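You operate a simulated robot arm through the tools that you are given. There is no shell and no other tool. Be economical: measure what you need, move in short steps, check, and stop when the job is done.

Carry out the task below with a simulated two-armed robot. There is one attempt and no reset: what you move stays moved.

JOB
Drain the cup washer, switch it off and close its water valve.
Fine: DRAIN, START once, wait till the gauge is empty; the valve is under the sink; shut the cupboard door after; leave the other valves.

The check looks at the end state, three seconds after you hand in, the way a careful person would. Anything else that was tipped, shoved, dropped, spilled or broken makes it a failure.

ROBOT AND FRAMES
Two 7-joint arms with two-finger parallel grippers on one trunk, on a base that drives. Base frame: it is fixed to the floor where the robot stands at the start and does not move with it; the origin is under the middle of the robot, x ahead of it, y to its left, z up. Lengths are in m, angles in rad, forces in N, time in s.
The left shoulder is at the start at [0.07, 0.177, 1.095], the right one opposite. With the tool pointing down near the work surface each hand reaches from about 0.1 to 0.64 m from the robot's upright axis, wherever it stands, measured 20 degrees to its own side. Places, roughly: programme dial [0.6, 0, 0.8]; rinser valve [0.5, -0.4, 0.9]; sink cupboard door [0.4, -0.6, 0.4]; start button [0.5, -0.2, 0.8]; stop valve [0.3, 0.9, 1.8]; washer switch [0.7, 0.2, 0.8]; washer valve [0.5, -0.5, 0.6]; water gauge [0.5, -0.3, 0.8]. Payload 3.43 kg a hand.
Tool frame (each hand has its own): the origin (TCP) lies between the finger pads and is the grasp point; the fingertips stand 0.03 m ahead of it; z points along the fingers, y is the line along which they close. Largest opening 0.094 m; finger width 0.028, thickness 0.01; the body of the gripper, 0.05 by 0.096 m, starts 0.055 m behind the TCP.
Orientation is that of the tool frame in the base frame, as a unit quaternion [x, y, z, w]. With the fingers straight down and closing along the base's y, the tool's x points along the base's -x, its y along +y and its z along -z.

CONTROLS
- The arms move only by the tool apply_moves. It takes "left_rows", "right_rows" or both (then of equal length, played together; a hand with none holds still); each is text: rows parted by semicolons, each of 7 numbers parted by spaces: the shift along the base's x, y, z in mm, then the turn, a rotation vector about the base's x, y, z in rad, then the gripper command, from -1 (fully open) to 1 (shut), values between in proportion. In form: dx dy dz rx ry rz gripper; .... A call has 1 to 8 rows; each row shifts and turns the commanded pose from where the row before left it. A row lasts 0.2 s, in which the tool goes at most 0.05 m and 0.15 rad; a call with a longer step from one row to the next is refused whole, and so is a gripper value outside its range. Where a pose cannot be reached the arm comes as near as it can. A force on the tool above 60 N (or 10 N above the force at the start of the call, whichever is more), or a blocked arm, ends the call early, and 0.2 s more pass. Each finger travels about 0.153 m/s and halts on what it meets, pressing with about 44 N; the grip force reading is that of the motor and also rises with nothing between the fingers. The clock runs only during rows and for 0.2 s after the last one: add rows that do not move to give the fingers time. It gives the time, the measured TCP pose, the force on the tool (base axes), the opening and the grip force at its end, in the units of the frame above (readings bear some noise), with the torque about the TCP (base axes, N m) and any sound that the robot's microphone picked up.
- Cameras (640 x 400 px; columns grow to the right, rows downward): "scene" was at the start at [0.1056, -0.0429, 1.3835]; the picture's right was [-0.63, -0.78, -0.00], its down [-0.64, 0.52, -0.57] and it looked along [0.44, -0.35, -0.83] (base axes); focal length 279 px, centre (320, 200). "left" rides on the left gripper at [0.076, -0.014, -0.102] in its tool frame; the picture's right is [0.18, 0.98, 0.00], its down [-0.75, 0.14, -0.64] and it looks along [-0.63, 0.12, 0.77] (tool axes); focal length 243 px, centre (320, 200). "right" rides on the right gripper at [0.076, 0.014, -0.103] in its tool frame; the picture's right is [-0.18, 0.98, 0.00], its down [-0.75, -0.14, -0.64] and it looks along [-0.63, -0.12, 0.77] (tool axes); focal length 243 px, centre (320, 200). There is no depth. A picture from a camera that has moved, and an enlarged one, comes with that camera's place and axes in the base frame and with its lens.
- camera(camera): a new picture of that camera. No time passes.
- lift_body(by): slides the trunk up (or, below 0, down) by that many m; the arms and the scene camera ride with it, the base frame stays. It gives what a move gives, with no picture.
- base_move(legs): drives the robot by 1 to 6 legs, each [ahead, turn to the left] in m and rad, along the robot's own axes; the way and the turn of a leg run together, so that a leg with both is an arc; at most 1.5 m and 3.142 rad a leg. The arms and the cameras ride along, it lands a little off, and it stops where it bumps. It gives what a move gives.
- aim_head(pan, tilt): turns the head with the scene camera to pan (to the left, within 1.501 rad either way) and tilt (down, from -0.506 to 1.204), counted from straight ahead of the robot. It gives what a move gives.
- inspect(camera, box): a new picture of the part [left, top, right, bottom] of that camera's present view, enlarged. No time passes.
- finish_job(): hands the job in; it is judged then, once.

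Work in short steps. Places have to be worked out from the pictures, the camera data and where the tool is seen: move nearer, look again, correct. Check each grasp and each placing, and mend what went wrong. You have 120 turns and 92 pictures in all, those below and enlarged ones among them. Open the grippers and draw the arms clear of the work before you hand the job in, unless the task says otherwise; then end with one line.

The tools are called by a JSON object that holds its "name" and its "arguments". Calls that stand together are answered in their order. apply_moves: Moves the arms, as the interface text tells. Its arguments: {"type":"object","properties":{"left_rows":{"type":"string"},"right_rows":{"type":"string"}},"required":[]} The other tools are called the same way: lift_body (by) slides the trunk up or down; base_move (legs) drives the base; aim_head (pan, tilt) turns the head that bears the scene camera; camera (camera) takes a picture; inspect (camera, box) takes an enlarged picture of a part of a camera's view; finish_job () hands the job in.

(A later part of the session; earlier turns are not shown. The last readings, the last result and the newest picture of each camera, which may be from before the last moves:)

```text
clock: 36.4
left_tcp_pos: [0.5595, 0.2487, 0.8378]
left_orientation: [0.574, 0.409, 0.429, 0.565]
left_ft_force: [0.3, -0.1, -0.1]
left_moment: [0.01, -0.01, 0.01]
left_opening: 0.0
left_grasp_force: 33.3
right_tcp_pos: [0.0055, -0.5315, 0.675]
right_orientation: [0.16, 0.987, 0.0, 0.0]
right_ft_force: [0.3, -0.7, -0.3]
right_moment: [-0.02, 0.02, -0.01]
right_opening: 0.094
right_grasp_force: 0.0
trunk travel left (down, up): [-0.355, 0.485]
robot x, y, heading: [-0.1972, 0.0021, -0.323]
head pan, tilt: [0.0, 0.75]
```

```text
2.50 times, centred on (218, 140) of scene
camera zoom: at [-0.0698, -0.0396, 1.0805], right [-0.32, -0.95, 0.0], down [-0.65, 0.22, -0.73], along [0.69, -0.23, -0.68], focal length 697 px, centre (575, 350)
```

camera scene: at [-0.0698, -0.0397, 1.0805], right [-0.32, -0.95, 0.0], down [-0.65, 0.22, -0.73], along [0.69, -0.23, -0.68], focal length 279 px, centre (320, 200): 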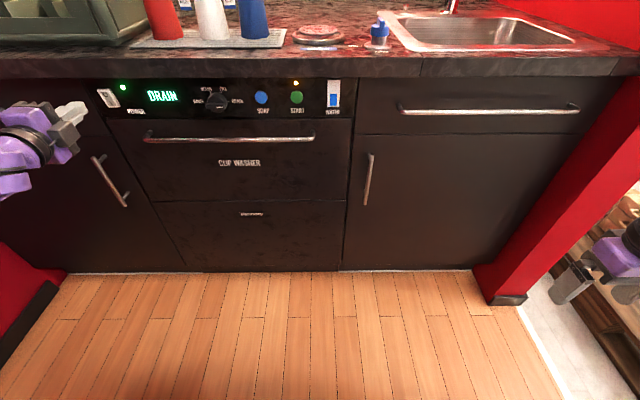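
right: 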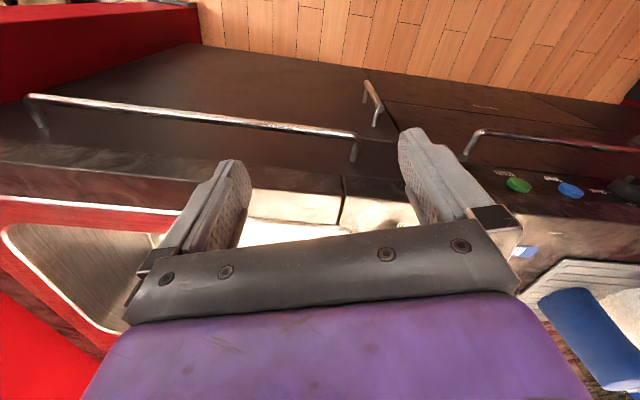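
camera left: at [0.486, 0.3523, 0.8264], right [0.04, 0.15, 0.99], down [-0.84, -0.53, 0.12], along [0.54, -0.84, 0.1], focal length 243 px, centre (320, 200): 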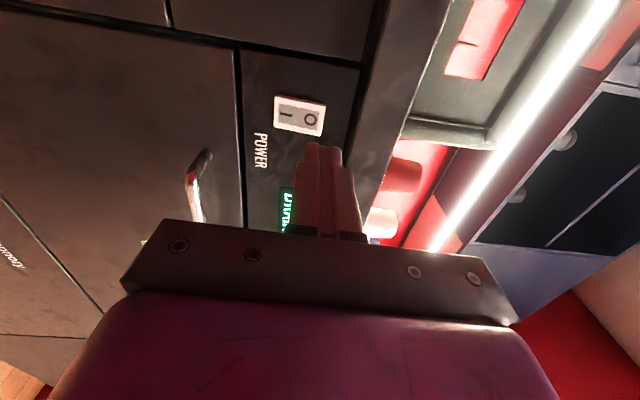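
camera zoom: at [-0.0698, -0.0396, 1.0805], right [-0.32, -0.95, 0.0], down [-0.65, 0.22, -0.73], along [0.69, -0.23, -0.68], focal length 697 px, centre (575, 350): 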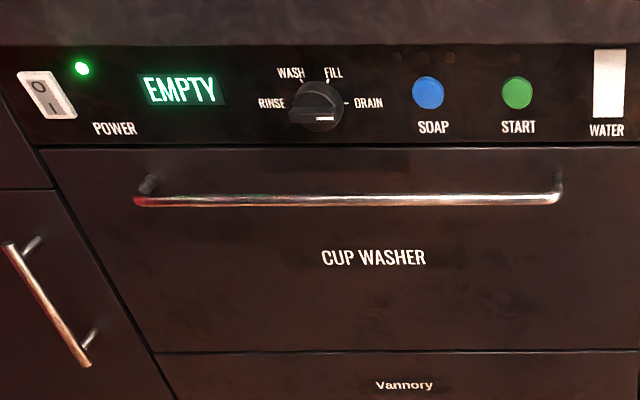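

The display reads EMPTY and the gauge is white. Push the O half: 66 mm, then 10 mm more gently.

{"name": "apply_moves", "arguments": {"left_rows": "21 -7.2 0 0 0 0 1;21 -7.2 0 0 0 0 1;21 -7.2 0 0 0 0 1;3 -1 0 0 0 0 1;3 -1 0 0 0 0 1;3 -1 0 0 0 0 1"}}

{"name": "inspect", "arguments": {"camera": "scene", "box": [70, 60, 230, 160]}}

```text
clock: 37.8
left_tcp_pos: [0.6307, 0.2262, 0.8368]
left_orientation: [0.574, 0.409, 0.427, 0.567]
left_ft_force: [-21.3, 2.4, -4.5]
left_moment: [0.12, 0.32, -0.33]
left_opening: 0.0001
left_grasp_force: 33.0
right_tcp_pos: [0.0041, -0.5309, 0.6758]
right_orientation: [0.16, 0.987, -0.001, 0.001]
right_ft_force: [0.1, 0.4, -0.8]
right_moment: [0.01, -0.01, 0.01]
right_opening: 0.0941
right_grasp_force: 0.1
trunk travel left (down, up): [-0.355, 0.485]
robot x, y, heading: [-0.1975, -0.0027, -0.32]
head pan, tilt: [0.0, 0.75]
```

```text
4.00 times, centred on (150, 110) of scene
camera zoom: at [-0.0724, -0.0387, 1.0807], right [-0.32, -0.95, 0.0], down [-0.65, 0.21, -0.73], along [0.7, -0.23, -0.68], focal length 1115 px, centre (1000, 560)
```

zoom: 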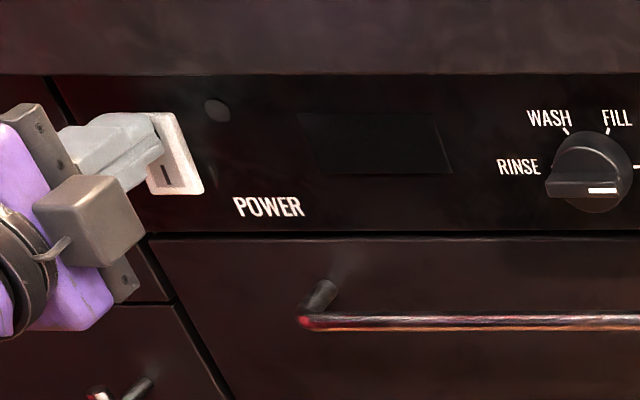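

The display and power light are dark; the switch is over. Withdraw the left hand and tuck it back to the left of the work.

{"name": "apply_moves", "arguments": {"left_rows": "-25 8 0 0 0 0 1;-40 13 0 0 0 0 1;-40 13 0 0 0 0 1;-45 10 0 0 0 0 1;-45 5 0 0 0 0 1;-45 0 0 0 0 0 1;-40 0 0 0 0 0 1;-40 0 0 0 0 0 1"}}

{"name": "camera", "arguments": {"camera": "scene"}}

```text
clock: 39.6
left_tcp_pos: [0.3344, 0.2887, 0.8419]
left_orientation: [0.575, 0.408, 0.427, 0.567]
left_ft_force: [-0.1, -0.6, -0.3]
left_moment: [-0.03, 0.02, 0.02]
left_opening: 0.0
left_grasp_force: 32.8
left hand out of reach, approached as far as the arm can: row 8
right_tcp_pos: [0.0061, -0.5304, 0.6753]
right_orientation: [0.16, 0.987, 0.0, 0.0]
right_ft_force: [-0.6, -0.2, 1.1]
right_moment: [0.0, 0.03, 0.0]
right_opening: 0.0941
right_grasp_force: 0.1
trunk travel left (down, up): [-0.355, 0.485]
robot x, y, heading: [-0.1951, 0.0003, -0.329]
head pan, tilt: [0.0, 0.75]
```

```text
58 pictures are left
camera scene: at [-0.0698, -0.0394, 1.0805], right [-0.32, -0.95, 0.0], down [-0.65, 0.22, -0.73], along [0.69, -0.23, -0.68], focal length 279 px, centre (320, 200)
```

scene: 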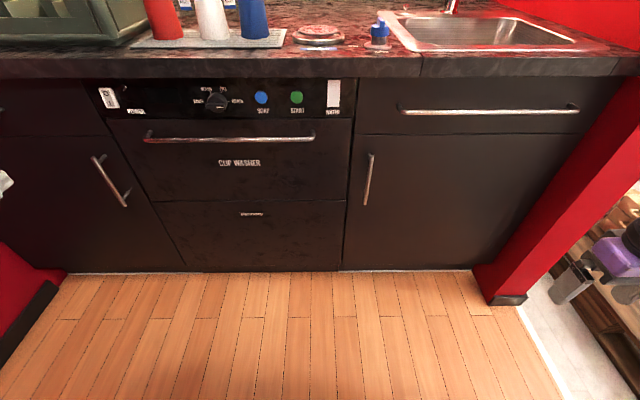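

The left hand is clear and the picture is free. The cupboard door's vertical handle is at about (0.445,-0.348,0.607). I level the right hand while moving it toward a standoff there.

{"name": "apply_moves", "arguments": {"right_rows": "29 18 -4 -0.0438 -0.136 0 -1;29 18 -4 -0.0438 -0.136 0 -1;29 18 -4 -0.0438 -0.136 0 -1;29 18 -4 -0.0438 -0.136 0 -1;29 18 -4 -0.0438 -0.136 0 -1;29 18 -4 -0.0438 -0.136 0 -1;29 18 -4 -0.0438 -0.136 0 -1;29 18 -4 -0.0438 -0.136 0 -1"}}

{"name": "apply_moves", "arguments": {"right_rows": "25 15 -6 -0.0438 -0.136 0 -1;25 15 -6 -0.0438 -0.136 0 -1;25 15 -6 -0.0438 -0.136 0 -1;0 0 0 0 0 0 -1"}}

{"name": "camera", "arguments": {"camera": "scene"}}

{"name": "camera", "arguments": {"camera": "right"}}

```text
clock: 41.4
left_tcp_pos: [0.336, 0.2897, 0.842]
left_orientation: [0.576, 0.408, 0.427, 0.566]
left_ft_force: [0.5, -0.3, -0.2]
left_moment: [-0.02, 0.0, -0.01]
left_opening: 0.0
left_grasp_force: 33.3
right_tcp_pos: [0.1654, -0.4754, 0.6423]
right_orientation: [0.12, 0.84, -0.078, 0.524]
right_ft_force: [-0.6, -0.4, 0.1]
right_moment: [0.0, 0.03, 0.03]
right_opening: 0.094
right_grasp_force: 0.1
right hand out of reach, approached as far as the arm can: row 3, 4, 5, 6, 7, 8
trunk travel left (down, up): [-0.355, 0.485]
robot x, y, heading: [-0.1973, -0.0008, -0.326]
head pan, tilt: [0.0, 0.75]
```

```text
clock: 42.4
left_tcp_pos: [0.3343, 0.2876, 0.8412]
left_orientation: [0.576, 0.408, 0.427, 0.566]
left_ft_force: [0.2, 0.7, 0.1]
left_moment: [-0.01, 0.01, -0.02]
left_opening: 0.0003
left_grasp_force: 32.7
right_tcp_pos: [0.2026, -0.5709, 0.6563]
right_orientation: [0.102, 0.7, -0.099, 0.7]
right_ft_force: [0.3, -0.5, 0.3]
right_moment: [-0.01, 0.03, -0.01]
right_opening: 0.094
right_grasp_force: 0.1
right hand out of reach, approached as far as the arm can: row 1, 2, 3
trunk travel left (down, up): [-0.355, 0.485]
robot x, y, heading: [-0.1951, 0.002, -0.322]
head pan, tilt: [0.0, 0.75]
```

```text
57 pictures are left
camera scene: at [-0.0698, -0.0396, 1.0805], right [-0.32, -0.95, 0.0], down [-0.65, 0.22, -0.73], along [0.69, -0.23, -0.68], focal length 279 px, centre (320, 200)
```

scene: 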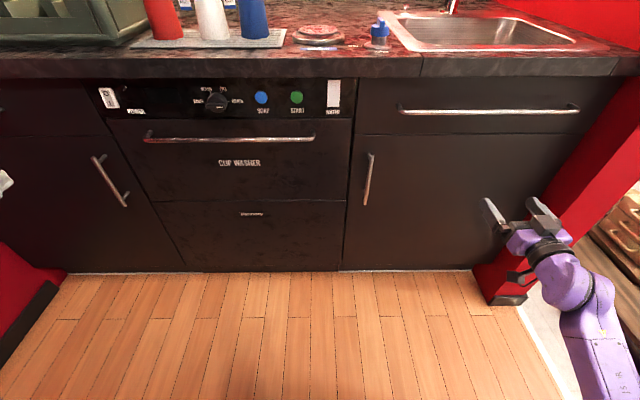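

```text
56 pictures are left
camera right: at [0.1077, -0.5269, 0.582], right [0.28, 0.94, 0.19], down [-0.66, 0.04, 0.75], along [0.7, -0.33, 0.63], focal length 243 px, centre (320, 200)
```

right: 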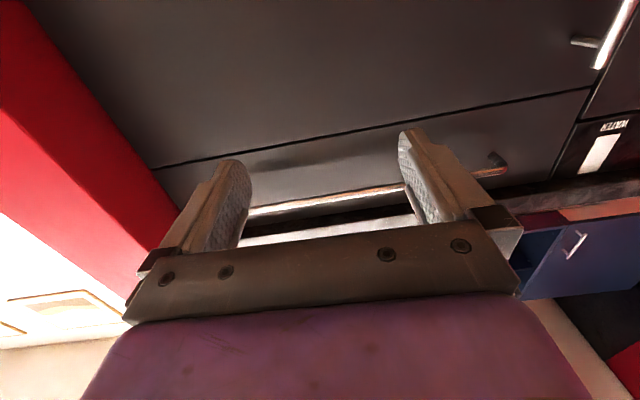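

A level hand is only reachable at about shoulder height or above. I lower the trunk 0.2 m and then move the right hand toward the handle.

{"name": "lift_body", "arguments": {"by": -0.2}}

{"name": "apply_moves", "arguments": {"right_rows": "0 30 25 0 0 -0.02 -1;0 30 25 0 0 -0.02 -1;10 30 25 0 0 0 -1;20 40 20 0 0 0 -1;20 40 20 0 0 0 -1;20 40 15 0 0 0 -1;20 40 10 0 0 0 -1;0 0 0 0 0 0 -1"}}

{"name": "camera", "arguments": {"camera": "scene"}}

{"name": "camera", "arguments": {"camera": "right"}}

```text
clock: 44.6
left_tcp_pos: [0.3348, 0.2882, 0.6424]
left_orientation: [0.575, 0.408, 0.427, 0.566]
left_ft_force: [-0.3, -0.1, -0.3]
left_moment: [-0.02, 0.01, 0.02]
left_opening: 0.0002
left_grasp_force: 33.2
right_tcp_pos: [0.2024, -0.5701, 0.4566]
right_orientation: [0.101, 0.701, -0.099, 0.699]
right_ft_force: [0.1, -0.3, 0.4]
right_moment: [-0.01, -0.03, 0.01]
right_opening: 0.0941
right_grasp_force: 0.1
trunk travel left (down, up): [-0.155, 0.685]
robot x, y, heading: [-0.1952, 0.0008, -0.324]
head pan, tilt: [0.0, 0.75]
```

```text
clock: 46.4
left_tcp_pos: [0.3347, 0.2876, 0.6415]
left_orientation: [0.575, 0.409, 0.427, 0.566]
left_ft_force: [0.1, 0.3, 0.1]
left_moment: [0.03, -0.01, -0.02]
left_opening: 0.0001
left_grasp_force: 32.9
right_tcp_pos: [0.1327, -0.5291, 0.5773]
right_orientation: [0.106, 0.702, -0.111, 0.695]
right_ft_force: [0.2, 0.5, 0.1]
right_moment: [0.02, -0.02, 0.01]
right_opening: 0.0941
right_grasp_force: 0.0
right hand out of reach, approached as far as the arm can: row 1, 2, 3, 4, 5, 6, 7
trunk travel left (down, up): [-0.155, 0.685]
robot x, y, heading: [-0.1968, -0.0027, -0.321]
head pan, tilt: [0.0, 0.75]
```

```text
55 pictures are left
camera scene: at [-0.0698, -0.0395, 0.8805], right [-0.32, -0.95, 0.0], down [-0.65, 0.22, -0.73], along [0.69, -0.23, -0.68], focal length 279 px, centre (320, 200)
```

scene: 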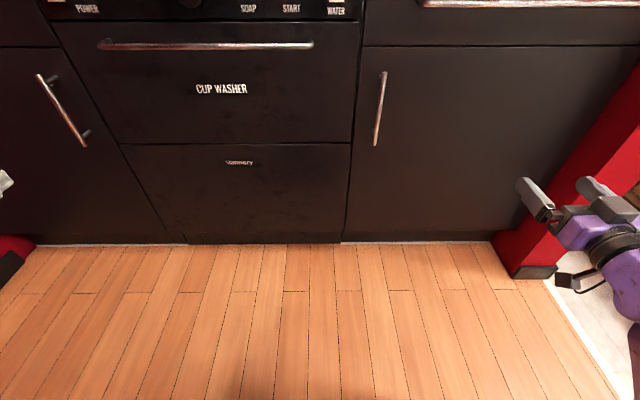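

```text
54 pictures are left
camera right: at [0.0377, -0.4845, 0.5027], right [0.3, 0.94, 0.17], down [-0.64, 0.06, 0.76], along [0.7, -0.34, 0.62], focal length 243 px, centre (320, 200)
```

right: 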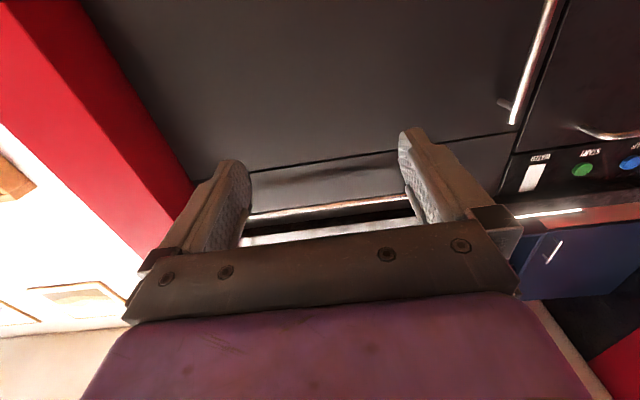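

The right arm sits in an awkward branch out to the side. I pitch the hand down again while moving it inward and up, and will level it from there.

{"name": "apply_moves", "arguments": {"right_rows": "5 10 20 0.0438 0.136 0 -1;5 15 20 0.0438 0.136 0 -1;10 25 20 0.0438 0.136 0 -1;15 35 15 0.0438 0.136 0 -1;15 40 10 0.0438 0.136 0 -1;15 40 10 0.0438 0.136 0 -1;15 40 10 0 0 0 -1;15 30 0 0 0 0 -1"}}

```text
clock: 48.2
left_tcp_pos: [0.335, 0.2891, 0.6418]
left_orientation: [0.576, 0.408, 0.426, 0.566]
left_ft_force: [0.2, 0.0, -0.4]
left_moment: [-0.01, 0.0, 0.0]
left_opening: 0.0
left_grasp_force: 32.8
right_tcp_pos: [0.0272, -0.4415, 0.6121]
right_orientation: [0.148, 0.926, -0.06, 0.343]
right_ft_force: [-0.3, 0.7, 0.1]
right_moment: [-0.01, -0.04, -0.02]
right_opening: 0.094
right_grasp_force: 0.1
right hand out of reach, approached as far as the arm can: row 1, 2, 3, 4, 5, 6, 7, 8
trunk travel left (down, up): [-0.155, 0.685]
robot x, y, heading: [-0.1938, 0.0013, -0.319]
head pan, tilt: [0.0, 0.75]
```

Still lagging; I continue pitching down and give it time, to see what pose it converges to.

{"name": "apply_moves", "arguments": {"right_rows": "10 0 0 0.0438 0.136 0 -1;10 0 0 0.0438 0.136 0 -1;10 0 0 0.0438 0.136 0 -1;10 0 0 0.0438 0.136 0 -1;0 0 0 0 0 0 -1;0 0 0 0 0 0 -1;0 0 0 0 0 0 -1;0 0 0 0 0 0 -1"}}

{"name": "aim_head", "arguments": {"pan": -0.4, "tilt": 0.75}}

{"name": "camera", "arguments": {"camera": "scene"}}

```text
clock: 50.0
left_tcp_pos: [0.335, 0.2886, 0.6423]
left_orientation: [0.575, 0.408, 0.427, 0.566]
left_ft_force: [0.5, -0.1, -0.3]
left_moment: [0.0, 0.01, -0.01]
left_opening: 0.0
left_grasp_force: 32.7
right_tcp_pos: [0.0673, -0.4432, 0.6103]
right_orientation: [0.156, 0.985, -0.018, 0.067]
right_ft_force: [0.7, -0.3, 0.3]
right_moment: [-0.04, 0.04, -0.02]
right_opening: 0.0942
right_grasp_force: 0.0
right hand out of reach, approached as far as the arm can: row 1
trunk travel left (down, up): [-0.155, 0.685]
robot x, y, heading: [-0.1916, 0.0022, -0.321]
head pan, tilt: [0.0, 0.75]
```

```text
clock: 50.9
left_tcp_pos: [0.335, 0.2891, 0.6411]
left_orientation: [0.575, 0.408, 0.427, 0.566]
left_ft_force: [0.0, -0.3, 0.3]
left_moment: [-0.02, 0.0, 0.01]
left_opening: 0.0001
left_grasp_force: 32.9
right_tcp_pos: [0.0686, -0.4429, 0.6112]
right_orientation: [0.157, 0.985, -0.018, 0.068]
right_ft_force: [-0.1, -0.1, 0.7]
right_moment: [-0.01, -0.01, 0.02]
right_opening: 0.0941
right_grasp_force: 0.0
trunk travel left (down, up): [-0.155, 0.685]
robot x, y, heading: [-0.1984, -0.0013, -0.326]
head pan, tilt: [-0.4, 0.75]
```

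```text
53 pictures are left
camera scene: at [-0.0862, -0.068, 0.8805], right [-0.66, -0.75, 0.0], down [-0.51, 0.45, -0.73], along [0.55, -0.48, -0.68], focal length 279 px, centre (320, 200)
```

scene: 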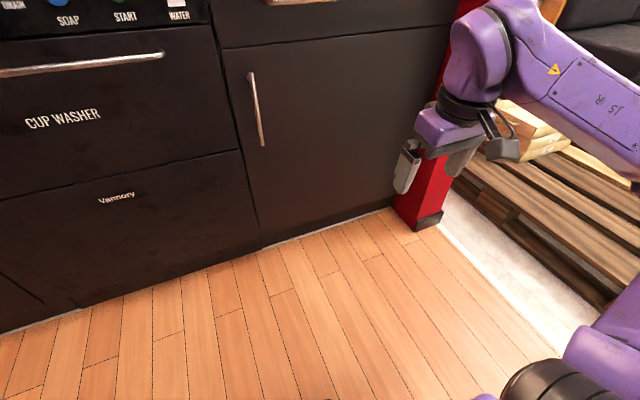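

Commands restart from the reached pose. With the hand pointing down I now bring it in front of the trunk first.

{"name": "apply_moves", "arguments": {"right_rows": "16 32 5 0 0 0 -1;16 32 5 0 0 0 -1;16 32 5 0 0 0 -1;16 32 5 0 0 0 -1;16 32 5 0 0 0 -1;16 32 5 0 0 0 -1;16 32 5 0 0 0 -1;16 32 5 0 0 0 -1"}}

{"name": "apply_moves", "arguments": {"right_rows": "5 0 0 -0.0438 -0.136 0 -1;5 0 0 -0.0438 -0.136 0 -1;5 0 0 -0.0438 -0.136 0 -1;5 0 0 -0.0438 -0.136 0 -1;5 0 0 -0.0438 -0.136 0 -1;5 0 0 -0.0438 -0.136 0 -1;5 0 0 -0.0438 -0.136 0 -1;5 0 0 -0.0438 -0.136 0 -1"}}

```text
clock: 52.7
left_tcp_pos: [0.3344, 0.2897, 0.6416]
left_orientation: [0.575, 0.408, 0.426, 0.567]
left_ft_force: [-0.2, 0.0, 0.0]
left_moment: [-0.02, 0.06, -0.01]
left_opening: 0.0001
left_grasp_force: 32.6
right_tcp_pos: [0.2241, -0.2249, 0.6655]
right_orientation: [0.156, 0.985, -0.019, 0.068]
right_ft_force: [-1.3, -0.1, -1.2]
right_moment: [0.0, -0.01, 0.03]
right_opening: 0.094
right_grasp_force: 0.0
right hand out of reach, approached as far as the arm can: row 5, 6, 7, 8
trunk travel left (down, up): [-0.155, 0.685]
robot x, y, heading: [-0.1958, -0.002, -0.323]
head pan, tilt: [-0.4, 0.75]
```

```text
clock: 54.5
left_tcp_pos: [0.3339, 0.2884, 0.6414]
left_orientation: [0.575, 0.409, 0.427, 0.566]
left_ft_force: [0.2, -0.1, -0.5]
left_moment: [-0.01, 0.01, 0.0]
left_opening: 0.0
left_grasp_force: 33.1
right_tcp_pos: [0.2658, -0.2256, 0.6654]
right_orientation: [0.13, 0.79, -0.099, 0.591]
right_ft_force: [-0.2, 0.0, -0.5]
right_moment: [0.03, 0.0, -0.01]
right_opening: 0.0938
right_grasp_force: 0.1
right hand out of reach, approached as far as the arm can: row 1
trunk travel left (down, up): [-0.155, 0.685]
robot x, y, heading: [-0.1934, 0.0036, -0.326]
head pan, tilt: [-0.4, 0.75]
```

Good branch now. Level the hand fully and move to 9 cm in front of the handle.

{"name": "apply_moves", "arguments": {"right_rows": "20 -20 -10 -0.0438 -0.136 0 -1;20 -20 -10 -0.0438 -0.136 0 -1;20 -20 -10 0 0 0 -1;18 -20 -10 0 0 0 -1;15 -15 -15 0 0 0 -1;0 0 0 0 0 0 -1"}}

{"name": "camera", "arguments": {"camera": "right"}}

{"name": "camera", "arguments": {"camera": "scene"}}

```text
clock: 55.9
left_tcp_pos: [0.335, 0.2896, 0.6414]
left_orientation: [0.574, 0.408, 0.427, 0.567]
left_ft_force: [0.6, 0.7, 0.2]
left_moment: [0.01, 0.0, -0.03]
left_opening: 0.0
left_grasp_force: 33.2
right_tcp_pos: [0.283, -0.2249, 0.6421]
right_orientation: [0.115, 0.699, -0.115, 0.697]
right_ft_force: [-0.6, -1.2, -0.5]
right_moment: [0.03, 0.04, 0.03]
right_opening: 0.0941
right_grasp_force: 0.1
right hand out of reach, approached as far as the arm can: row 2, 3, 4, 5
trunk travel left (down, up): [-0.155, 0.685]
robot x, y, heading: [-0.196, -0.0005, -0.324]
head pan, tilt: [-0.4, 0.75]
```

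```text
52 pictures are left
camera right: at [0.1905, -0.1769, 0.5682], right [0.32, 0.93, 0.18], down [-0.65, 0.07, 0.76], along [0.69, -0.36, 0.63], focal length 243 px, centre (320, 200)
```

right: 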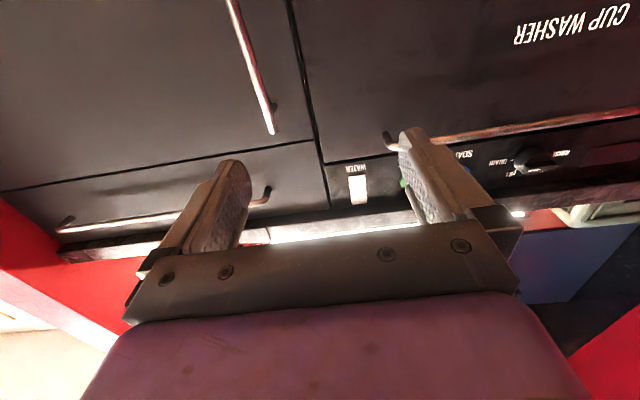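

```text
51 pictures are left
camera scene: at [-0.0862, -0.068, 0.8805], right [-0.66, -0.75, 0.0], down [-0.51, 0.45, -0.73], along [0.55, -0.48, -0.68], focal length 279 px, centre (320, 200)
```

scene: 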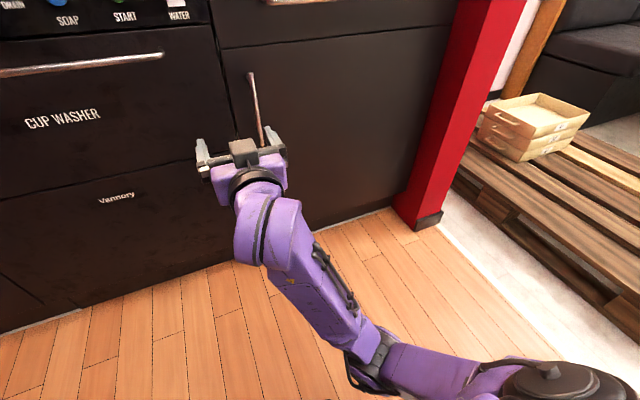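

Level at (0.283,-0.225,0.642). The handle spans z≈0.55–0.67, so this height is fine; I try moving right only, then forward a bit.

{"name": "apply_moves", "arguments": {"right_rows": "0 -17 0 0 0 0 -1;0 -17 0 0 0 0 -1;15 -20 0 0 0 0 -1;20 -20 0 0 0 0 -1;20 -10 0 0 0 0 -1"}}

```text
clock: 57.1
left_tcp_pos: [0.3343, 0.2889, 0.6414]
left_orientation: [0.575, 0.408, 0.427, 0.567]
left_ft_force: [0.0, 0.1, 0.3]
left_moment: [0.01, 0.0, -0.01]
left_opening: 0.0001
left_grasp_force: 32.6
right_tcp_pos: [0.2795, -0.2316, 0.657]
right_orientation: [0.117, 0.699, -0.116, 0.696]
right_ft_force: [0.5, -0.3, -0.5]
right_moment: [-0.01, 0.02, 0.0]
right_opening: 0.094
right_grasp_force: 0.0
right hand out of reach, approached as far as the arm can: row 1, 2, 3, 4, 5
trunk travel left (down, up): [-0.155, 0.685]
robot x, y, heading: [-0.1947, -0.0008, -0.321]
head pan, tilt: [-0.4, 0.75]
```

Raising seems to be what it wants, so I lower the trunk another 0.12 m and raise the hand relative to it.

{"name": "lift_body", "arguments": {"by": -0.12}}

{"name": "apply_moves", "arguments": {"right_rows": "0 0 20 0 0 0 -1;0 0 20 0 0 0 -1;0 0 20 0 0 0 -1;0 -15 20 0 0 0 -1;15 -20 0 0 0 0 -1;20 -20 0 0 0 0 -1;20 -20 0 0 0 0 -1;20 -15 0 0 0 0 -1"}}

```text
clock: 58.6
left_tcp_pos: [0.3347, 0.2896, 0.5221]
left_orientation: [0.575, 0.408, 0.427, 0.566]
left_ft_force: [0.3, 0.3, 0.8]
left_moment: [0.01, 0.04, -0.01]
left_opening: 0.0
left_grasp_force: 33.0
right_tcp_pos: [0.2797, -0.232, 0.5378]
right_orientation: [0.115, 0.7, -0.115, 0.696]
right_ft_force: [0.4, 0.3, 0.2]
right_moment: [-0.01, 0.03, -0.01]
right_opening: 0.094
right_grasp_force: 0.0
trunk travel left (down, up): [-0.035, 0.805]
robot x, y, heading: [-0.1969, 0.0022, -0.321]
head pan, tilt: [-0.4, 0.75]
```

```text
clock: 60.4
left_tcp_pos: [0.3345, 0.2891, 0.521]
left_orientation: [0.575, 0.407, 0.427, 0.567]
left_ft_force: [0.4, 0.6, 0.0]
left_moment: [0.0, -0.02, 0.0]
left_opening: 0.0001
left_grasp_force: 33.1
right_tcp_pos: [0.2869, -0.2425, 0.6203]
right_orientation: [0.116, 0.699, -0.117, 0.696]
right_ft_force: [-0.4, 0.9, 0.2]
right_moment: [0.0, -0.01, -0.01]
right_opening: 0.0941
right_grasp_force: 0.1
right hand out of reach, approached as far as the arm can: row 5, 6, 7, 8
trunk travel left (down, up): [-0.035, 0.805]
robot x, y, heading: [-0.1961, 0.0009, -0.321]
head pan, tilt: [-0.4, 0.75]
```

Sideways reach is the limit with this posture, so I shift the base: back off with a slight left turn, straighten, and come forward again, netting ~6 cm to the right and ~8 cm ahead.

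{"name": "base_move", "arguments": {"legs": [[0, 0.3], [-0.2, 0], [0, -0.3], [0.27, 0]]}}

{"name": "camera", "arguments": {"camera": "scene"}}

{"name": "camera", "arguments": {"camera": "right"}}

```text
clock: 65.4
left_tcp_pos: [0.3972, 0.2071, 0.5222]
left_orientation: [0.576, 0.409, 0.427, 0.565]
left_ft_force: [-0.9, 0.0, 0.5]
left_moment: [-0.03, -0.02, -0.04]
left_opening: 0.0001
left_grasp_force: 33.3
right_tcp_pos: [0.3507, -0.3229, 0.6214]
right_orientation: [0.114, 0.701, -0.116, 0.695]
right_ft_force: [-0.6, 0.1, 0.4]
right_moment: [-0.03, -0.02, 0.0]
right_opening: 0.094
right_grasp_force: 0.0
trunk travel left (down, up): [-0.035, 0.805]
robot x, y, heading: [-0.13, -0.0846, -0.323]
head pan, tilt: [-0.4, 0.75]
```

```text
50 pictures are left
camera scene: at [-0.0229, -0.1499, 0.7605], right [-0.66, -0.75, 0.0], down [-0.51, 0.45, -0.73], along [0.55, -0.48, -0.68], focal length 279 px, centre (320, 200)
```

scene: 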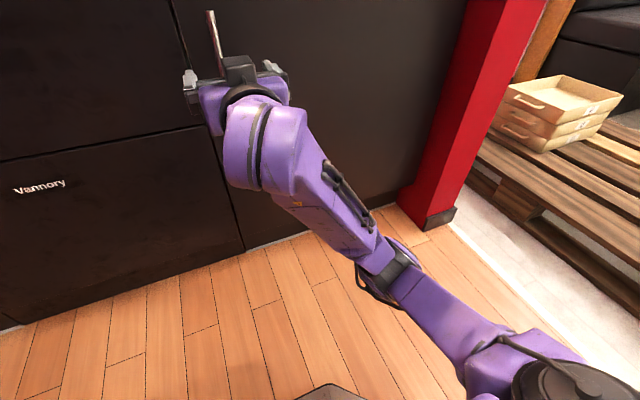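

```text
49 pictures are left
camera right: at [0.2577, -0.2759, 0.5457], right [0.32, 0.93, 0.18], down [-0.65, 0.07, 0.76], along [0.69, -0.36, 0.63], focal length 243 px, centre (320, 200)
```

right: 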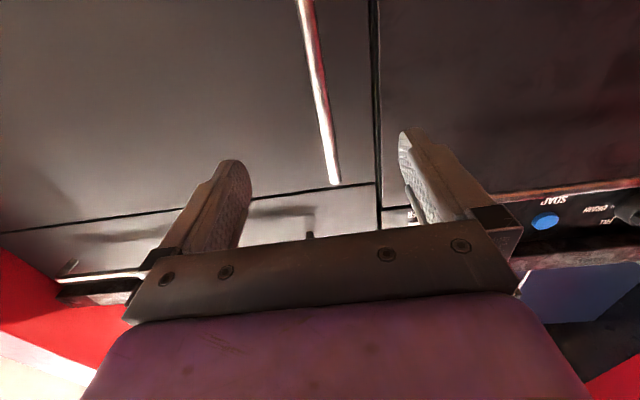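

The handle is between the fingers in line with the hand (u matches within 5 mm). Advance 9.5 cm.

{"name": "apply_moves", "arguments": {"right_rows": "23 -7.3 0 0 0 0 -1;23 -7.3 0 0 0 0 -1;22 -7 0 0 0 0 -1;22 -7 0 0 0 0 -1;0 0 0 0 0 0 -1"}}

{"name": "camera", "arguments": {"camera": "right"}}

```text
clock: 66.6
left_tcp_pos: [0.3976, 0.2068, 0.5217]
left_orientation: [0.575, 0.409, 0.427, 0.566]
left_ft_force: [-0.2, -0.5, 0.8]
left_moment: [0.01, -0.01, 0.01]
left_opening: 0.0
left_grasp_force: 32.9
right_tcp_pos: [0.374, -0.3043, 0.6271]
right_orientation: [0.113, 0.701, -0.117, 0.694]
right_ft_force: [-0.3, 0.2, 0.1]
right_moment: [0.01, 0.02, 0.01]
right_opening: 0.0944
right_grasp_force: 0.0
right hand out of reach, approached as far as the arm can: row 1, 2, 3, 4
trunk travel left (down, up): [-0.035, 0.805]
robot x, y, heading: [-0.1362, -0.0821, -0.324]
head pan, tilt: [-0.4, 0.75]
```

```text
48 pictures are left
camera right: at [0.2804, -0.2567, 0.5522], right [0.32, 0.93, 0.18], down [-0.64, 0.08, 0.76], along [0.69, -0.36, 0.62], focal length 243 px, centre (320, 200)
```

right: 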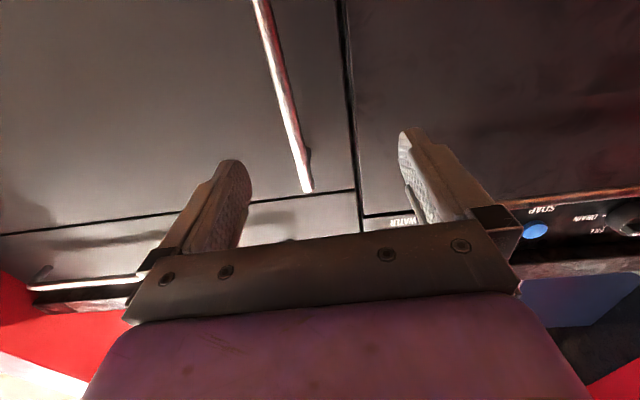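

The arm is at a limit again, but the hand pose is good; I let the base do the approach: 7.3 cm ahead with a slight right turn to recentre on the handle (handle at depth 0.527, u=-0.198).

{"name": "base_move", "arguments": {"legs": [[0.073, -0.04]]}}

{"name": "camera", "arguments": {"camera": "right"}}

```text
clock: 67.6
left_tcp_pos: [0.4775, 0.1631, 0.5223]
left_orientation: [0.583, 0.398, 0.415, 0.574]
left_ft_force: [0.3, -0.6, 0.6]
left_moment: [0.01, 0.04, -0.05]
left_opening: 0.0
left_grasp_force: 33.2
right_tcp_pos: [0.4326, -0.3474, 0.6265]
right_orientation: [0.128, 0.699, -0.132, 0.691]
right_ft_force: [0.4, 0.4, 0.1]
right_moment: [-0.01, -0.01, -0.06]
right_opening: 0.0939
right_grasp_force: 0.1
trunk travel left (down, up): [-0.035, 0.805]
robot x, y, heading: [-0.0634, -0.1061, -0.364]
head pan, tilt: [-0.4, 0.75]
```

```text
47 pictures are left
camera right: at [0.3412, -0.297, 0.5522], right [0.36, 0.92, 0.18], down [-0.64, 0.1, 0.76], along [0.68, -0.39, 0.62], focal length 243 px, centre (320, 200)
```

right: 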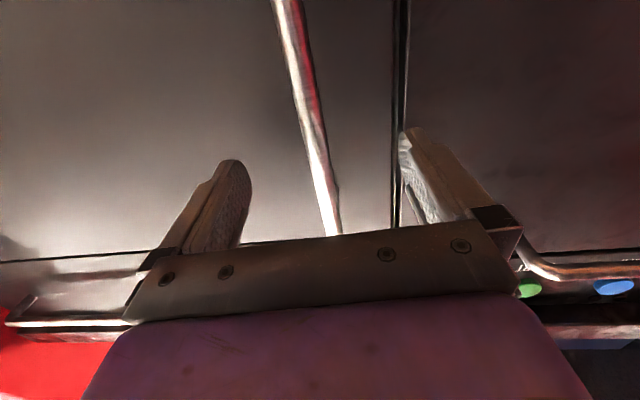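

The bar sits at the TCP. Close on it.

{"name": "apply_moves", "arguments": {"right_rows": "0 0 0 0 0 0 1;0 0 0 0 0 0 1;0 0 0 0 0 0 1"}}

```text
clock: 68.4
left_tcp_pos: [0.4773, 0.1632, 0.5216]
left_orientation: [0.584, 0.398, 0.415, 0.573]
left_ft_force: [1.2, 0.0, -0.2]
left_moment: [-0.01, -0.01, 0.02]
left_opening: 0.0
left_grasp_force: 33.6
right_tcp_pos: [0.433, -0.3477, 0.6257]
right_orientation: [0.128, 0.699, -0.131, 0.691]
right_ft_force: [1.9, 7.6, -0.9]
right_moment: [1.13, -0.66, 0.04]
right_opening: 0.0118
right_grasp_force: 44.7
trunk travel left (down, up): [-0.035, 0.805]
robot x, y, heading: [-0.0623, -0.1045, -0.366]
head pan, tilt: [-0.4, 0.75]
```

Gripped (11.8 mm bar). Pull gently by backing the base with a slight right turn: about 10 cm first.

{"name": "base_move", "arguments": {"legs": [[-0.1, -0.03]]}}

{"name": "camera", "arguments": {"camera": "scene"}}

```text
clock: 69.6
left_tcp_pos: [0.3936, 0.182, 0.5219]
left_orientation: [0.589, 0.388, 0.408, 0.58]
left_ft_force: [-0.5, 0.4, 0.9]
left_moment: [0.0, -0.01, -0.01]
left_opening: 0.0
left_grasp_force: 32.9
right_tcp_pos: [0.3338, -0.3299, 0.627]
right_orientation: [0.142, 0.695, -0.143, 0.69]
right_ft_force: [-1.7, -33.4, 3.2]
right_moment: [0.31, 0.13, -0.4]
right_opening: 0.0116
right_grasp_force: 44.8
trunk travel left (down, up): [-0.035, 0.805]
robot x, y, heading: [-0.1538, -0.0688, -0.394]
head pan, tilt: [-0.4, 0.75]
```

```text
46 pictures are left
camera scene: at [-0.0517, -0.148, 0.7604], right [-0.71, -0.7, 0.0], down [-0.48, 0.49, -0.73], along [0.51, -0.52, -0.68], focal length 279 px, centre (320, 200)
```

scene: 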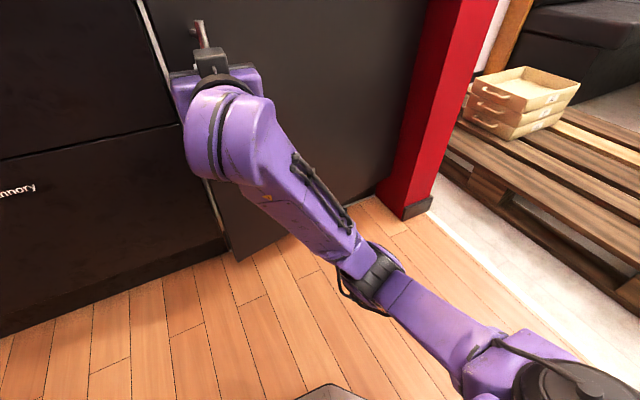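

The door is opening; the side force says the hand must drift further right. Continue with more right turn.

{"name": "base_move", "arguments": {"legs": [[-0.1, -0.09]]}}

{"name": "camera", "arguments": {"camera": "scene"}}

```text
clock: 70.7
left_tcp_pos: [0.3281, 0.1732, 0.5219]
left_orientation: [0.607, 0.362, 0.382, 0.596]
left_ft_force: [-0.9, -0.1, -0.3]
left_moment: [0.01, 0.0, 0.0]
left_opening: 0.0001
left_grasp_force: 33.0
right_tcp_pos: [0.2209, -0.3355, 0.6256]
right_orientation: [0.176, 0.689, -0.178, 0.681]
right_ft_force: [5.1, -32.2, 3.0]
right_moment: [0.91, -0.14, -0.41]
right_opening: 0.0117
right_grasp_force: 45.1
trunk travel left (down, up): [-0.035, 0.805]
robot x, y, heading: [-0.2445, -0.032, -0.492]
head pan, tilt: [-0.4, 0.75]
```

```text
45 pictures are left
camera scene: at [-0.1468, -0.1161, 0.7603], right [-0.78, -0.63, 0.0], down [-0.43, 0.53, -0.73], along [0.46, -0.56, -0.68], focal length 279 px, centre (320, 200)
```

scene: 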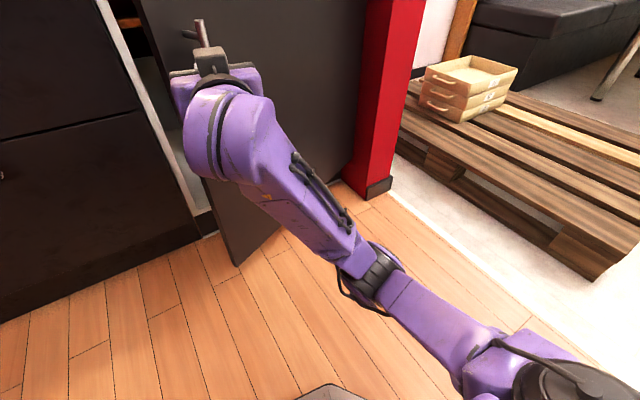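

Opened ~23°. One more pull of ~10 cm with more right turn.

{"name": "base_move", "arguments": {"legs": [[-0.1, -0.13]]}}

{"name": "camera", "arguments": {"camera": "scene"}}

```text
clock: 71.8
left_tcp_pos: [0.2852, 0.155, 0.521]
left_orientation: [0.621, 0.334, 0.355, 0.614]
left_ft_force: [1.1, -0.4, -0.4]
left_moment: [0.01, -0.01, 0.02]
left_opening: 0.0
left_grasp_force: 33.3
right_tcp_pos: [0.1347, -0.3499, 0.6266]
right_orientation: [0.217, 0.679, -0.215, 0.668]
right_ft_force: [1.0, -4.3, -5.1]
right_moment: [1.02, -0.93, -0.17]
right_opening: 0.0114
right_grasp_force: 45.8
trunk travel left (down, up): [-0.035, 0.805]
robot x, y, heading: [-0.298, 0.0024, -0.578]
head pan, tilt: [-0.4, 0.75]
stopped in leg 1: the force on the tool passed its limit at 96 N (the readings are from after the stop); the commanded pose is now the measured one
```

```text
44 pictures are left
camera scene: at [-0.211, -0.0903, 0.7603], right [-0.83, -0.56, 0.0], down [-0.38, 0.57, -0.73], along [0.41, -0.61, -0.68], focal length 279 px, centre (320, 200)
```

scene: 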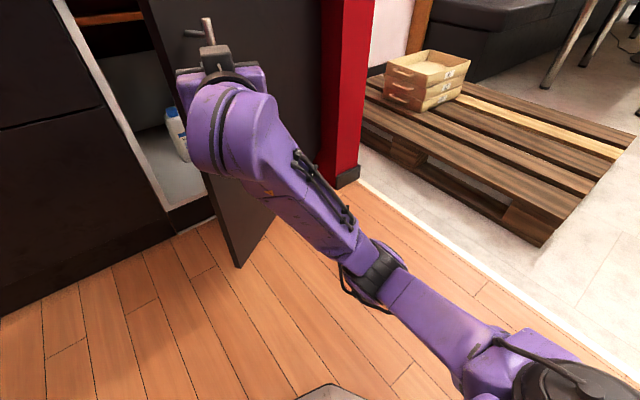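

Stopped on force, door at ~34°. Release the handle and back straight off.

{"name": "apply_moves", "arguments": {"right_rows": "0 0 0 0 0 0 -1;0 0 0 0 0 0 -1;0 0 0 0 0 0 -1;0 0 0 0 0 0 -1"}}

{"name": "base_move", "arguments": {"legs": [[-0.1, 0]]}}

{"name": "aim_head", "arguments": {"pan": 0.1, "tilt": 0.4}}

{"name": "camera", "arguments": {"camera": "scene"}}

```text
clock: 72.8
left_tcp_pos: [0.2858, 0.156, 0.5221]
left_orientation: [0.621, 0.334, 0.354, 0.614]
left_ft_force: [0.0, -0.6, -1.0]
left_moment: [-0.01, -0.02, 0.0]
left_opening: 0.0
left_grasp_force: 33.6
right_tcp_pos: [0.1351, -0.3496, 0.6273]
right_orientation: [0.213, 0.679, -0.216, 0.669]
right_ft_force: [-0.5, -0.2, -0.7]
right_moment: [-0.01, -0.03, -0.01]
right_opening: 0.0941
right_grasp_force: 0.0
trunk travel left (down, up): [-0.035, 0.805]
robot x, y, heading: [-0.2966, 0.0044, -0.585]
head pan, tilt: [-0.4, 0.75]
```

```text
clock: 73.9
left_tcp_pos: [0.2009, 0.2111, 0.523]
left_orientation: [0.621, 0.335, 0.356, 0.613]
left_ft_force: [0.0, 0.5, -0.3]
left_moment: [0.01, 0.0, 0.04]
left_opening: 0.0003
left_grasp_force: 33.1
right_tcp_pos: [0.0508, -0.2934, 0.628]
right_orientation: [0.214, 0.679, -0.216, 0.669]
right_ft_force: [-0.4, -0.8, -0.3]
right_moment: [-0.03, 0.01, 0.01]
right_opening: 0.0942
right_grasp_force: 0.1
trunk travel left (down, up): [-0.035, 0.805]
robot x, y, heading: [-0.3816, 0.061, -0.574]
head pan, tilt: [-0.4, 0.75]
```

```text
clock: 74.8
left_tcp_pos: [0.2021, 0.2117, 0.5226]
left_orientation: [0.621, 0.335, 0.355, 0.613]
left_ft_force: [0.6, 0.8, 0.6]
left_moment: [-0.02, -0.04, 0.0]
left_opening: 0.0
left_grasp_force: 32.9
right_tcp_pos: [0.0502, -0.2944, 0.6288]
right_orientation: [0.214, 0.678, -0.216, 0.669]
right_ft_force: [-0.6, -0.7, 0.7]
right_moment: [0.01, -0.01, -0.01]
right_opening: 0.094
right_grasp_force: 0.1
trunk travel left (down, up): [-0.035, 0.805]
robot x, y, heading: [-0.3888, 0.0608, -0.571]
head pan, tilt: [0.099, 0.4]
```

```text
43 pictures are left
camera scene: at [-0.2595, -0.0084, 0.7916], right [-0.46, -0.89, 0.0], down [-0.35, 0.18, -0.92], along [0.82, -0.42, -0.39], focal length 279 px, centre (320, 200)
```

scene: 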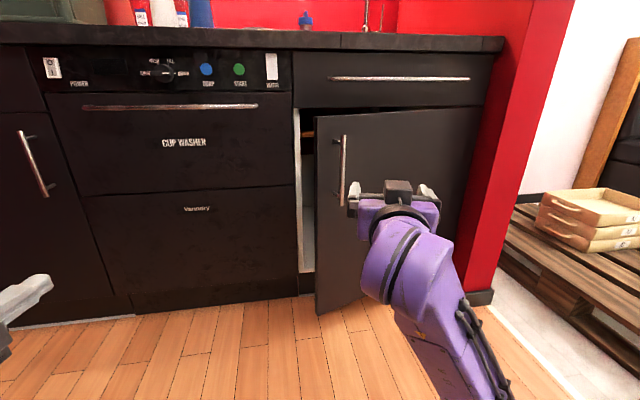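

The door looks only ~17° open now; it may be swinging back. I check with one wait and a fresh picture.

{"name": "apply_moves", "arguments": {"right_rows": "0 0 0 0 0 0 -1;0 0 0 0 0 0 -1;0 0 0 0 0 0 -1;0 0 0 0 0 0 -1;0 0 0 0 0 0 -1"}}

{"name": "camera", "arguments": {"camera": "scene"}}

```text
clock: 76.0
left_tcp_pos: [0.2009, 0.2116, 0.5228]
left_orientation: [0.621, 0.335, 0.354, 0.614]
left_ft_force: [-0.4, -0.4, 0.3]
left_moment: [0.01, 0.03, -0.01]
left_opening: 0.0
left_grasp_force: 32.9
right_tcp_pos: [0.0508, -0.2937, 0.6282]
right_orientation: [0.213, 0.679, -0.216, 0.669]
right_ft_force: [-0.6, -0.2, 0.5]
right_moment: [0.0, -0.06, -0.01]
right_opening: 0.0938
right_grasp_force: 0.1
trunk travel left (down, up): [-0.035, 0.805]
robot x, y, heading: [-0.3875, 0.0553, -0.575]
head pan, tilt: [0.099, 0.4]
```

```text
42 pictures are left
camera scene: at [-0.2595, -0.0083, 0.7916], right [-0.46, -0.89, 0.0], down [-0.35, 0.18, -0.92], along [0.82, -0.42, -0.39], focal length 279 px, centre (320, 200)
```

scene: 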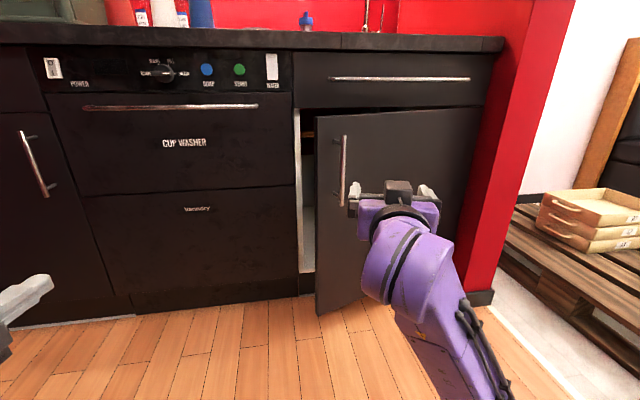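

The door is still and about 17° ajar, its edge near depth 0.425, u=-0.19. I'll open it wider from inside with closed right fingers; first bring the hand left and forward of the gap.

{"name": "apply_moves", "arguments": {"right_rows": "10 30 0 0 0 0 1;15 30 0 0 0 0 1;15 25 0 0 0 0 1;20 15 0 0 0 0 1;20 -8 0 0 0 0 1;20 -8 0 0 0 0 1;0 0 0 0 0 0 1"}}

{"name": "camera", "arguments": {"camera": "scene"}}

```text
clock: 77.7
left_tcp_pos: [0.2002, 0.2129, 0.5215]
left_orientation: [0.621, 0.335, 0.354, 0.614]
left_ft_force: [0.1, -0.1, -1.0]
left_moment: [-0.01, 0.01, -0.03]
left_opening: 0.0001
left_grasp_force: 32.6
right_tcp_pos: [0.0983, -0.2143, 0.6349]
right_orientation: [0.212, 0.679, -0.216, 0.668]
right_ft_force: [0.3, -0.3, -0.4]
right_moment: [0.02, -0.01, -0.04]
right_opening: 0.0
right_grasp_force: 33.2
right hand out of reach, approached as far as the arm can: row 4, 5, 6
trunk travel left (down, up): [-0.035, 0.805]
robot x, y, heading: [-0.3808, 0.0548, -0.576]
head pan, tilt: [0.099, 0.4]
```

```text
41 pictures are left
camera scene: at [-0.2594, -0.0082, 0.7916], right [-0.46, -0.89, 0.0], down [-0.35, 0.18, -0.92], along [0.82, -0.42, -0.39], focal length 279 px, centre (320, 200)
```

scene: 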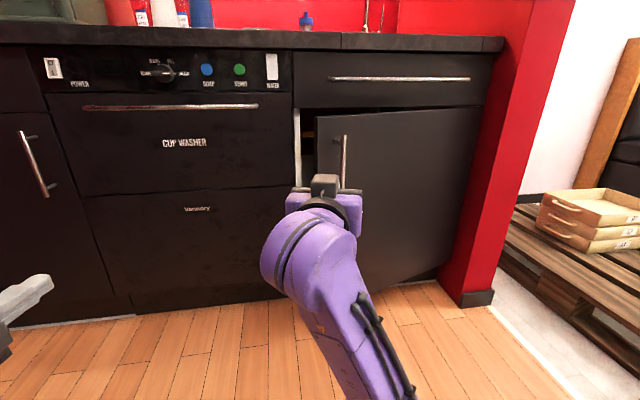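

I turn the base left 0.13 rad and drive 0.2 m so the fingertips stop just before the gap, left of the door edge.

{"name": "base_move", "arguments": {"legs": [[0, 0.13], [0.2, 0]]}}

{"name": "aim_head", "arguments": {"pan": -0.2, "tilt": 0.6}}

{"name": "camera", "arguments": {"camera": "scene"}}

{"name": "camera", "arguments": {"camera": "right"}}

```text
clock: 79.9
left_tcp_pos: [0.3576, 0.2074, 0.5209]
left_orientation: [0.595, 0.378, 0.398, 0.586]
left_ft_force: [0.0, -1.2, 0.5]
left_moment: [-0.01, 0.02, 0.01]
left_opening: 0.0
left_grasp_force: 33.4
right_tcp_pos: [0.3167, -0.229, 0.6342]
right_orientation: [0.164, 0.693, -0.169, 0.682]
right_ft_force: [0.5, 0.2, -0.8]
right_moment: [0.0, -0.01, 0.0]
right_opening: 0.0
right_grasp_force: 32.9
trunk travel left (down, up): [-0.035, 0.805]
robot x, y, heading: [-0.1997, -0.0267, -0.435]
head pan, tilt: [0.099, 0.4]
```

```text
clock: 80.7
left_tcp_pos: [0.3585, 0.2082, 0.5223]
left_orientation: [0.596, 0.378, 0.398, 0.586]
left_ft_force: [-0.3, -0.2, -0.4]
left_moment: [0.01, -0.02, -0.01]
left_opening: 0.0
left_grasp_force: 32.9
right_tcp_pos: [0.3155, -0.2299, 0.6333]
right_orientation: [0.164, 0.693, -0.17, 0.681]
right_ft_force: [0.5, -0.2, -0.5]
right_moment: [-0.01, 0.0, -0.01]
right_opening: 0.0001
right_grasp_force: 33.4
trunk travel left (down, up): [-0.035, 0.805]
robot x, y, heading: [-0.2013, -0.0263, -0.435]
head pan, tilt: [-0.201, 0.6]
```

```text
40 pictures are left
camera scene: at [-0.0828, -0.0979, 0.7734], right [-0.59, -0.81, 0.0], down [-0.46, 0.33, -0.83], along [0.67, -0.49, -0.56], focal length 279 px, centre (320, 200)
```

scene: 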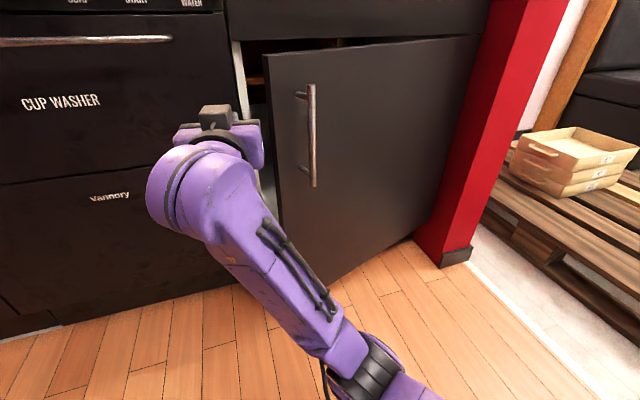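

```text
39 pictures are left
camera right: at [0.2306, -0.1695, 0.5597], right [0.45, 0.87, 0.17], down [-0.62, 0.17, 0.76], along [0.64, -0.45, 0.62], focal length 243 px, centre (320, 200)
```

right: 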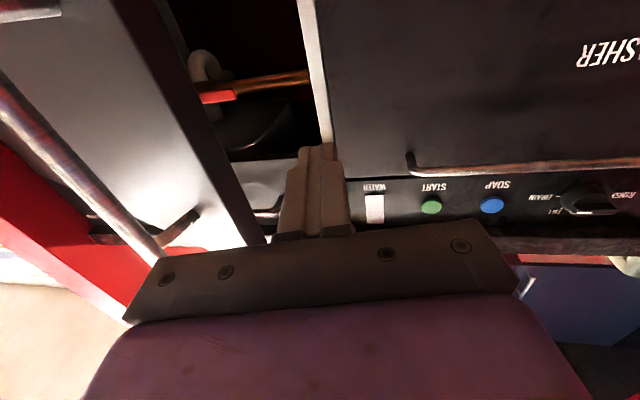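

The right camera shows the gap, with a red lever on a copper pipe inside. The fingertips aim at the frame post; a small right turn (0.05 rad) then 0.1 m forward puts them inside the gap.

{"name": "base_move", "arguments": {"legs": [[0, -0.055], [0.06, 0]]}}

{"name": "camera", "arguments": {"camera": "right"}}

```text
clock: 82.0
left_tcp_pos: [0.4234, 0.1491, 0.5214]
left_orientation: [0.605, 0.362, 0.382, 0.597]
left_ft_force: [0.0, -0.2, -0.7]
left_moment: [0.0, -0.02, -0.03]
left_opening: 0.0
left_grasp_force: 32.5
right_tcp_pos: [0.3587, -0.2866, 0.6334]
right_orientation: [0.182, 0.688, -0.188, 0.677]
right_ft_force: [-1.2, 0.0, -0.7]
right_moment: [0.01, 0.0, 0.03]
right_opening: 0.0001
right_grasp_force: 33.0
trunk travel left (down, up): [-0.035, 0.805]
robot x, y, heading: [-0.1451, -0.0541, -0.484]
head pan, tilt: [-0.201, 0.6]
```

```text
38 pictures are left
camera right: at [0.2757, -0.2209, 0.5598], right [0.5, 0.85, 0.17], down [-0.61, 0.21, 0.76], along [0.61, -0.49, 0.62], focal length 243 px, centre (320, 200)
```

right: 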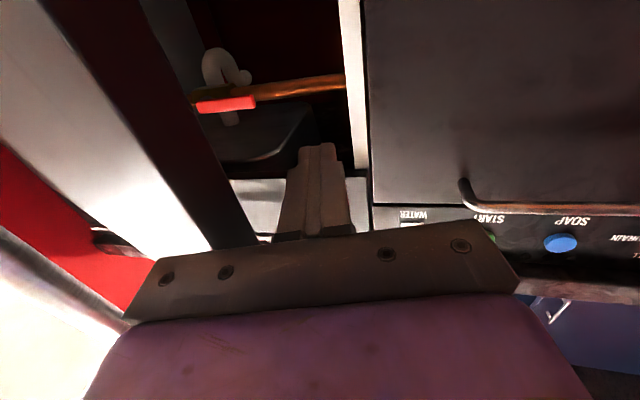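

The fingers are inside the gap and centred. 3 cm further in, then sweep right by turning the base 0.25 rad.

{"name": "base_move", "arguments": {"legs": [[0.03, 0], [0, -0.25]]}}

{"name": "camera", "arguments": {"camera": "scene"}}

```text
clock: 83.3
left_tcp_pos: [0.4545, 0.1186, 0.5214]
left_orientation: [0.61, 0.354, 0.372, 0.604]
left_ft_force: [-0.6, 0.0, -0.6]
left_moment: [-0.01, 0.01, -0.01]
left_opening: 0.0
left_grasp_force: 32.4
right_tcp_pos: [0.3766, -0.2989, 0.6339]
right_orientation: [0.18, 0.689, -0.189, 0.676]
right_ft_force: [0.7, 11.3, 0.6]
right_moment: [0.06, -0.13, -0.51]
right_opening: 0.0
right_grasp_force: 33.2
trunk travel left (down, up): [-0.035, 0.805]
robot x, y, heading: [-0.1219, -0.0692, -0.51]
head pan, tilt: [-0.201, 0.6]
stopped in leg 2: the force on the tool passed its limit at 86 N (the readings are from after the stop); the commanded pose is now the measured one
```

```text
37 pictures are left
camera scene: at [-0.0093, -0.1474, 0.7736], right [-0.65, -0.76, 0.0], down [-0.43, 0.37, -0.83], along [0.63, -0.54, -0.56], focal length 279 px, centre (320, 200)
```

scene: 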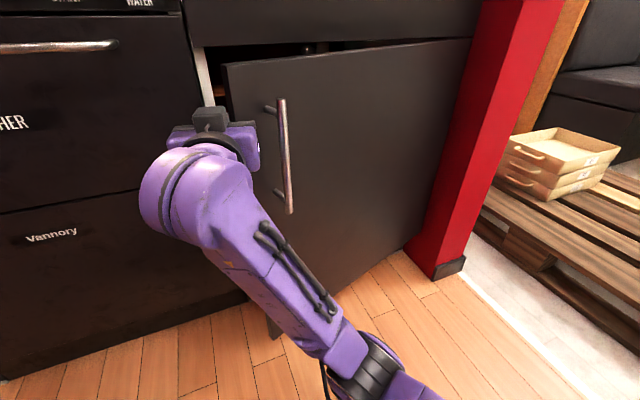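

Pushing straight sideways at the edge jams. The motion must be mostly back toward me with a slight right bias so the finger carries the door edge along; I try backing with a right turn.

{"name": "base_move", "arguments": {"legs": [[-0.1, -0.11]]}}

{"name": "camera", "arguments": {"camera": "scene"}}

```text
clock: 84.4
left_tcp_pos: [0.3898, 0.1043, 0.5226]
left_orientation: [0.631, 0.318, 0.336, 0.623]
left_ft_force: [-0.4, 0.4, 0.3]
left_moment: [-0.01, -0.01, 0.0]
left_opening: 0.0
left_grasp_force: 32.8
right_tcp_pos: [0.2634, -0.3045, 0.6334]
right_orientation: [0.222, 0.677, -0.227, 0.663]
right_ft_force: [0.3, 0.2, 0.3]
right_moment: [0.02, -0.02, 0.01]
right_opening: 0.0
right_grasp_force: 32.9
trunk travel left (down, up): [-0.035, 0.805]
robot x, y, heading: [-0.2032, -0.0198, -0.627]
head pan, tilt: [-0.201, 0.6]
```

```text
36 pictures are left
camera scene: at [-0.103, -0.1078, 0.7734], right [-0.73, -0.68, 0.0], down [-0.38, 0.41, -0.83], along [0.56, -0.61, -0.56], focal length 279 px, centre (320, 200)
```

scene: 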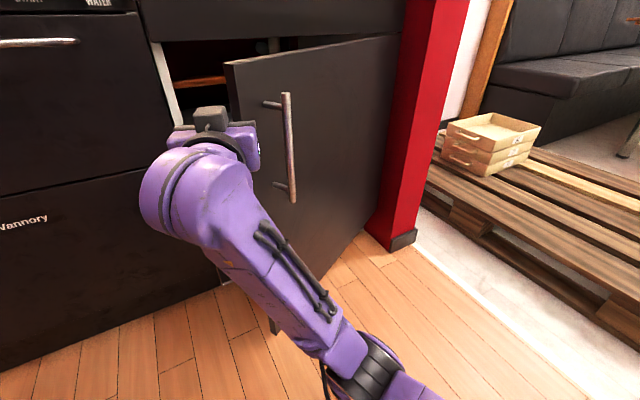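

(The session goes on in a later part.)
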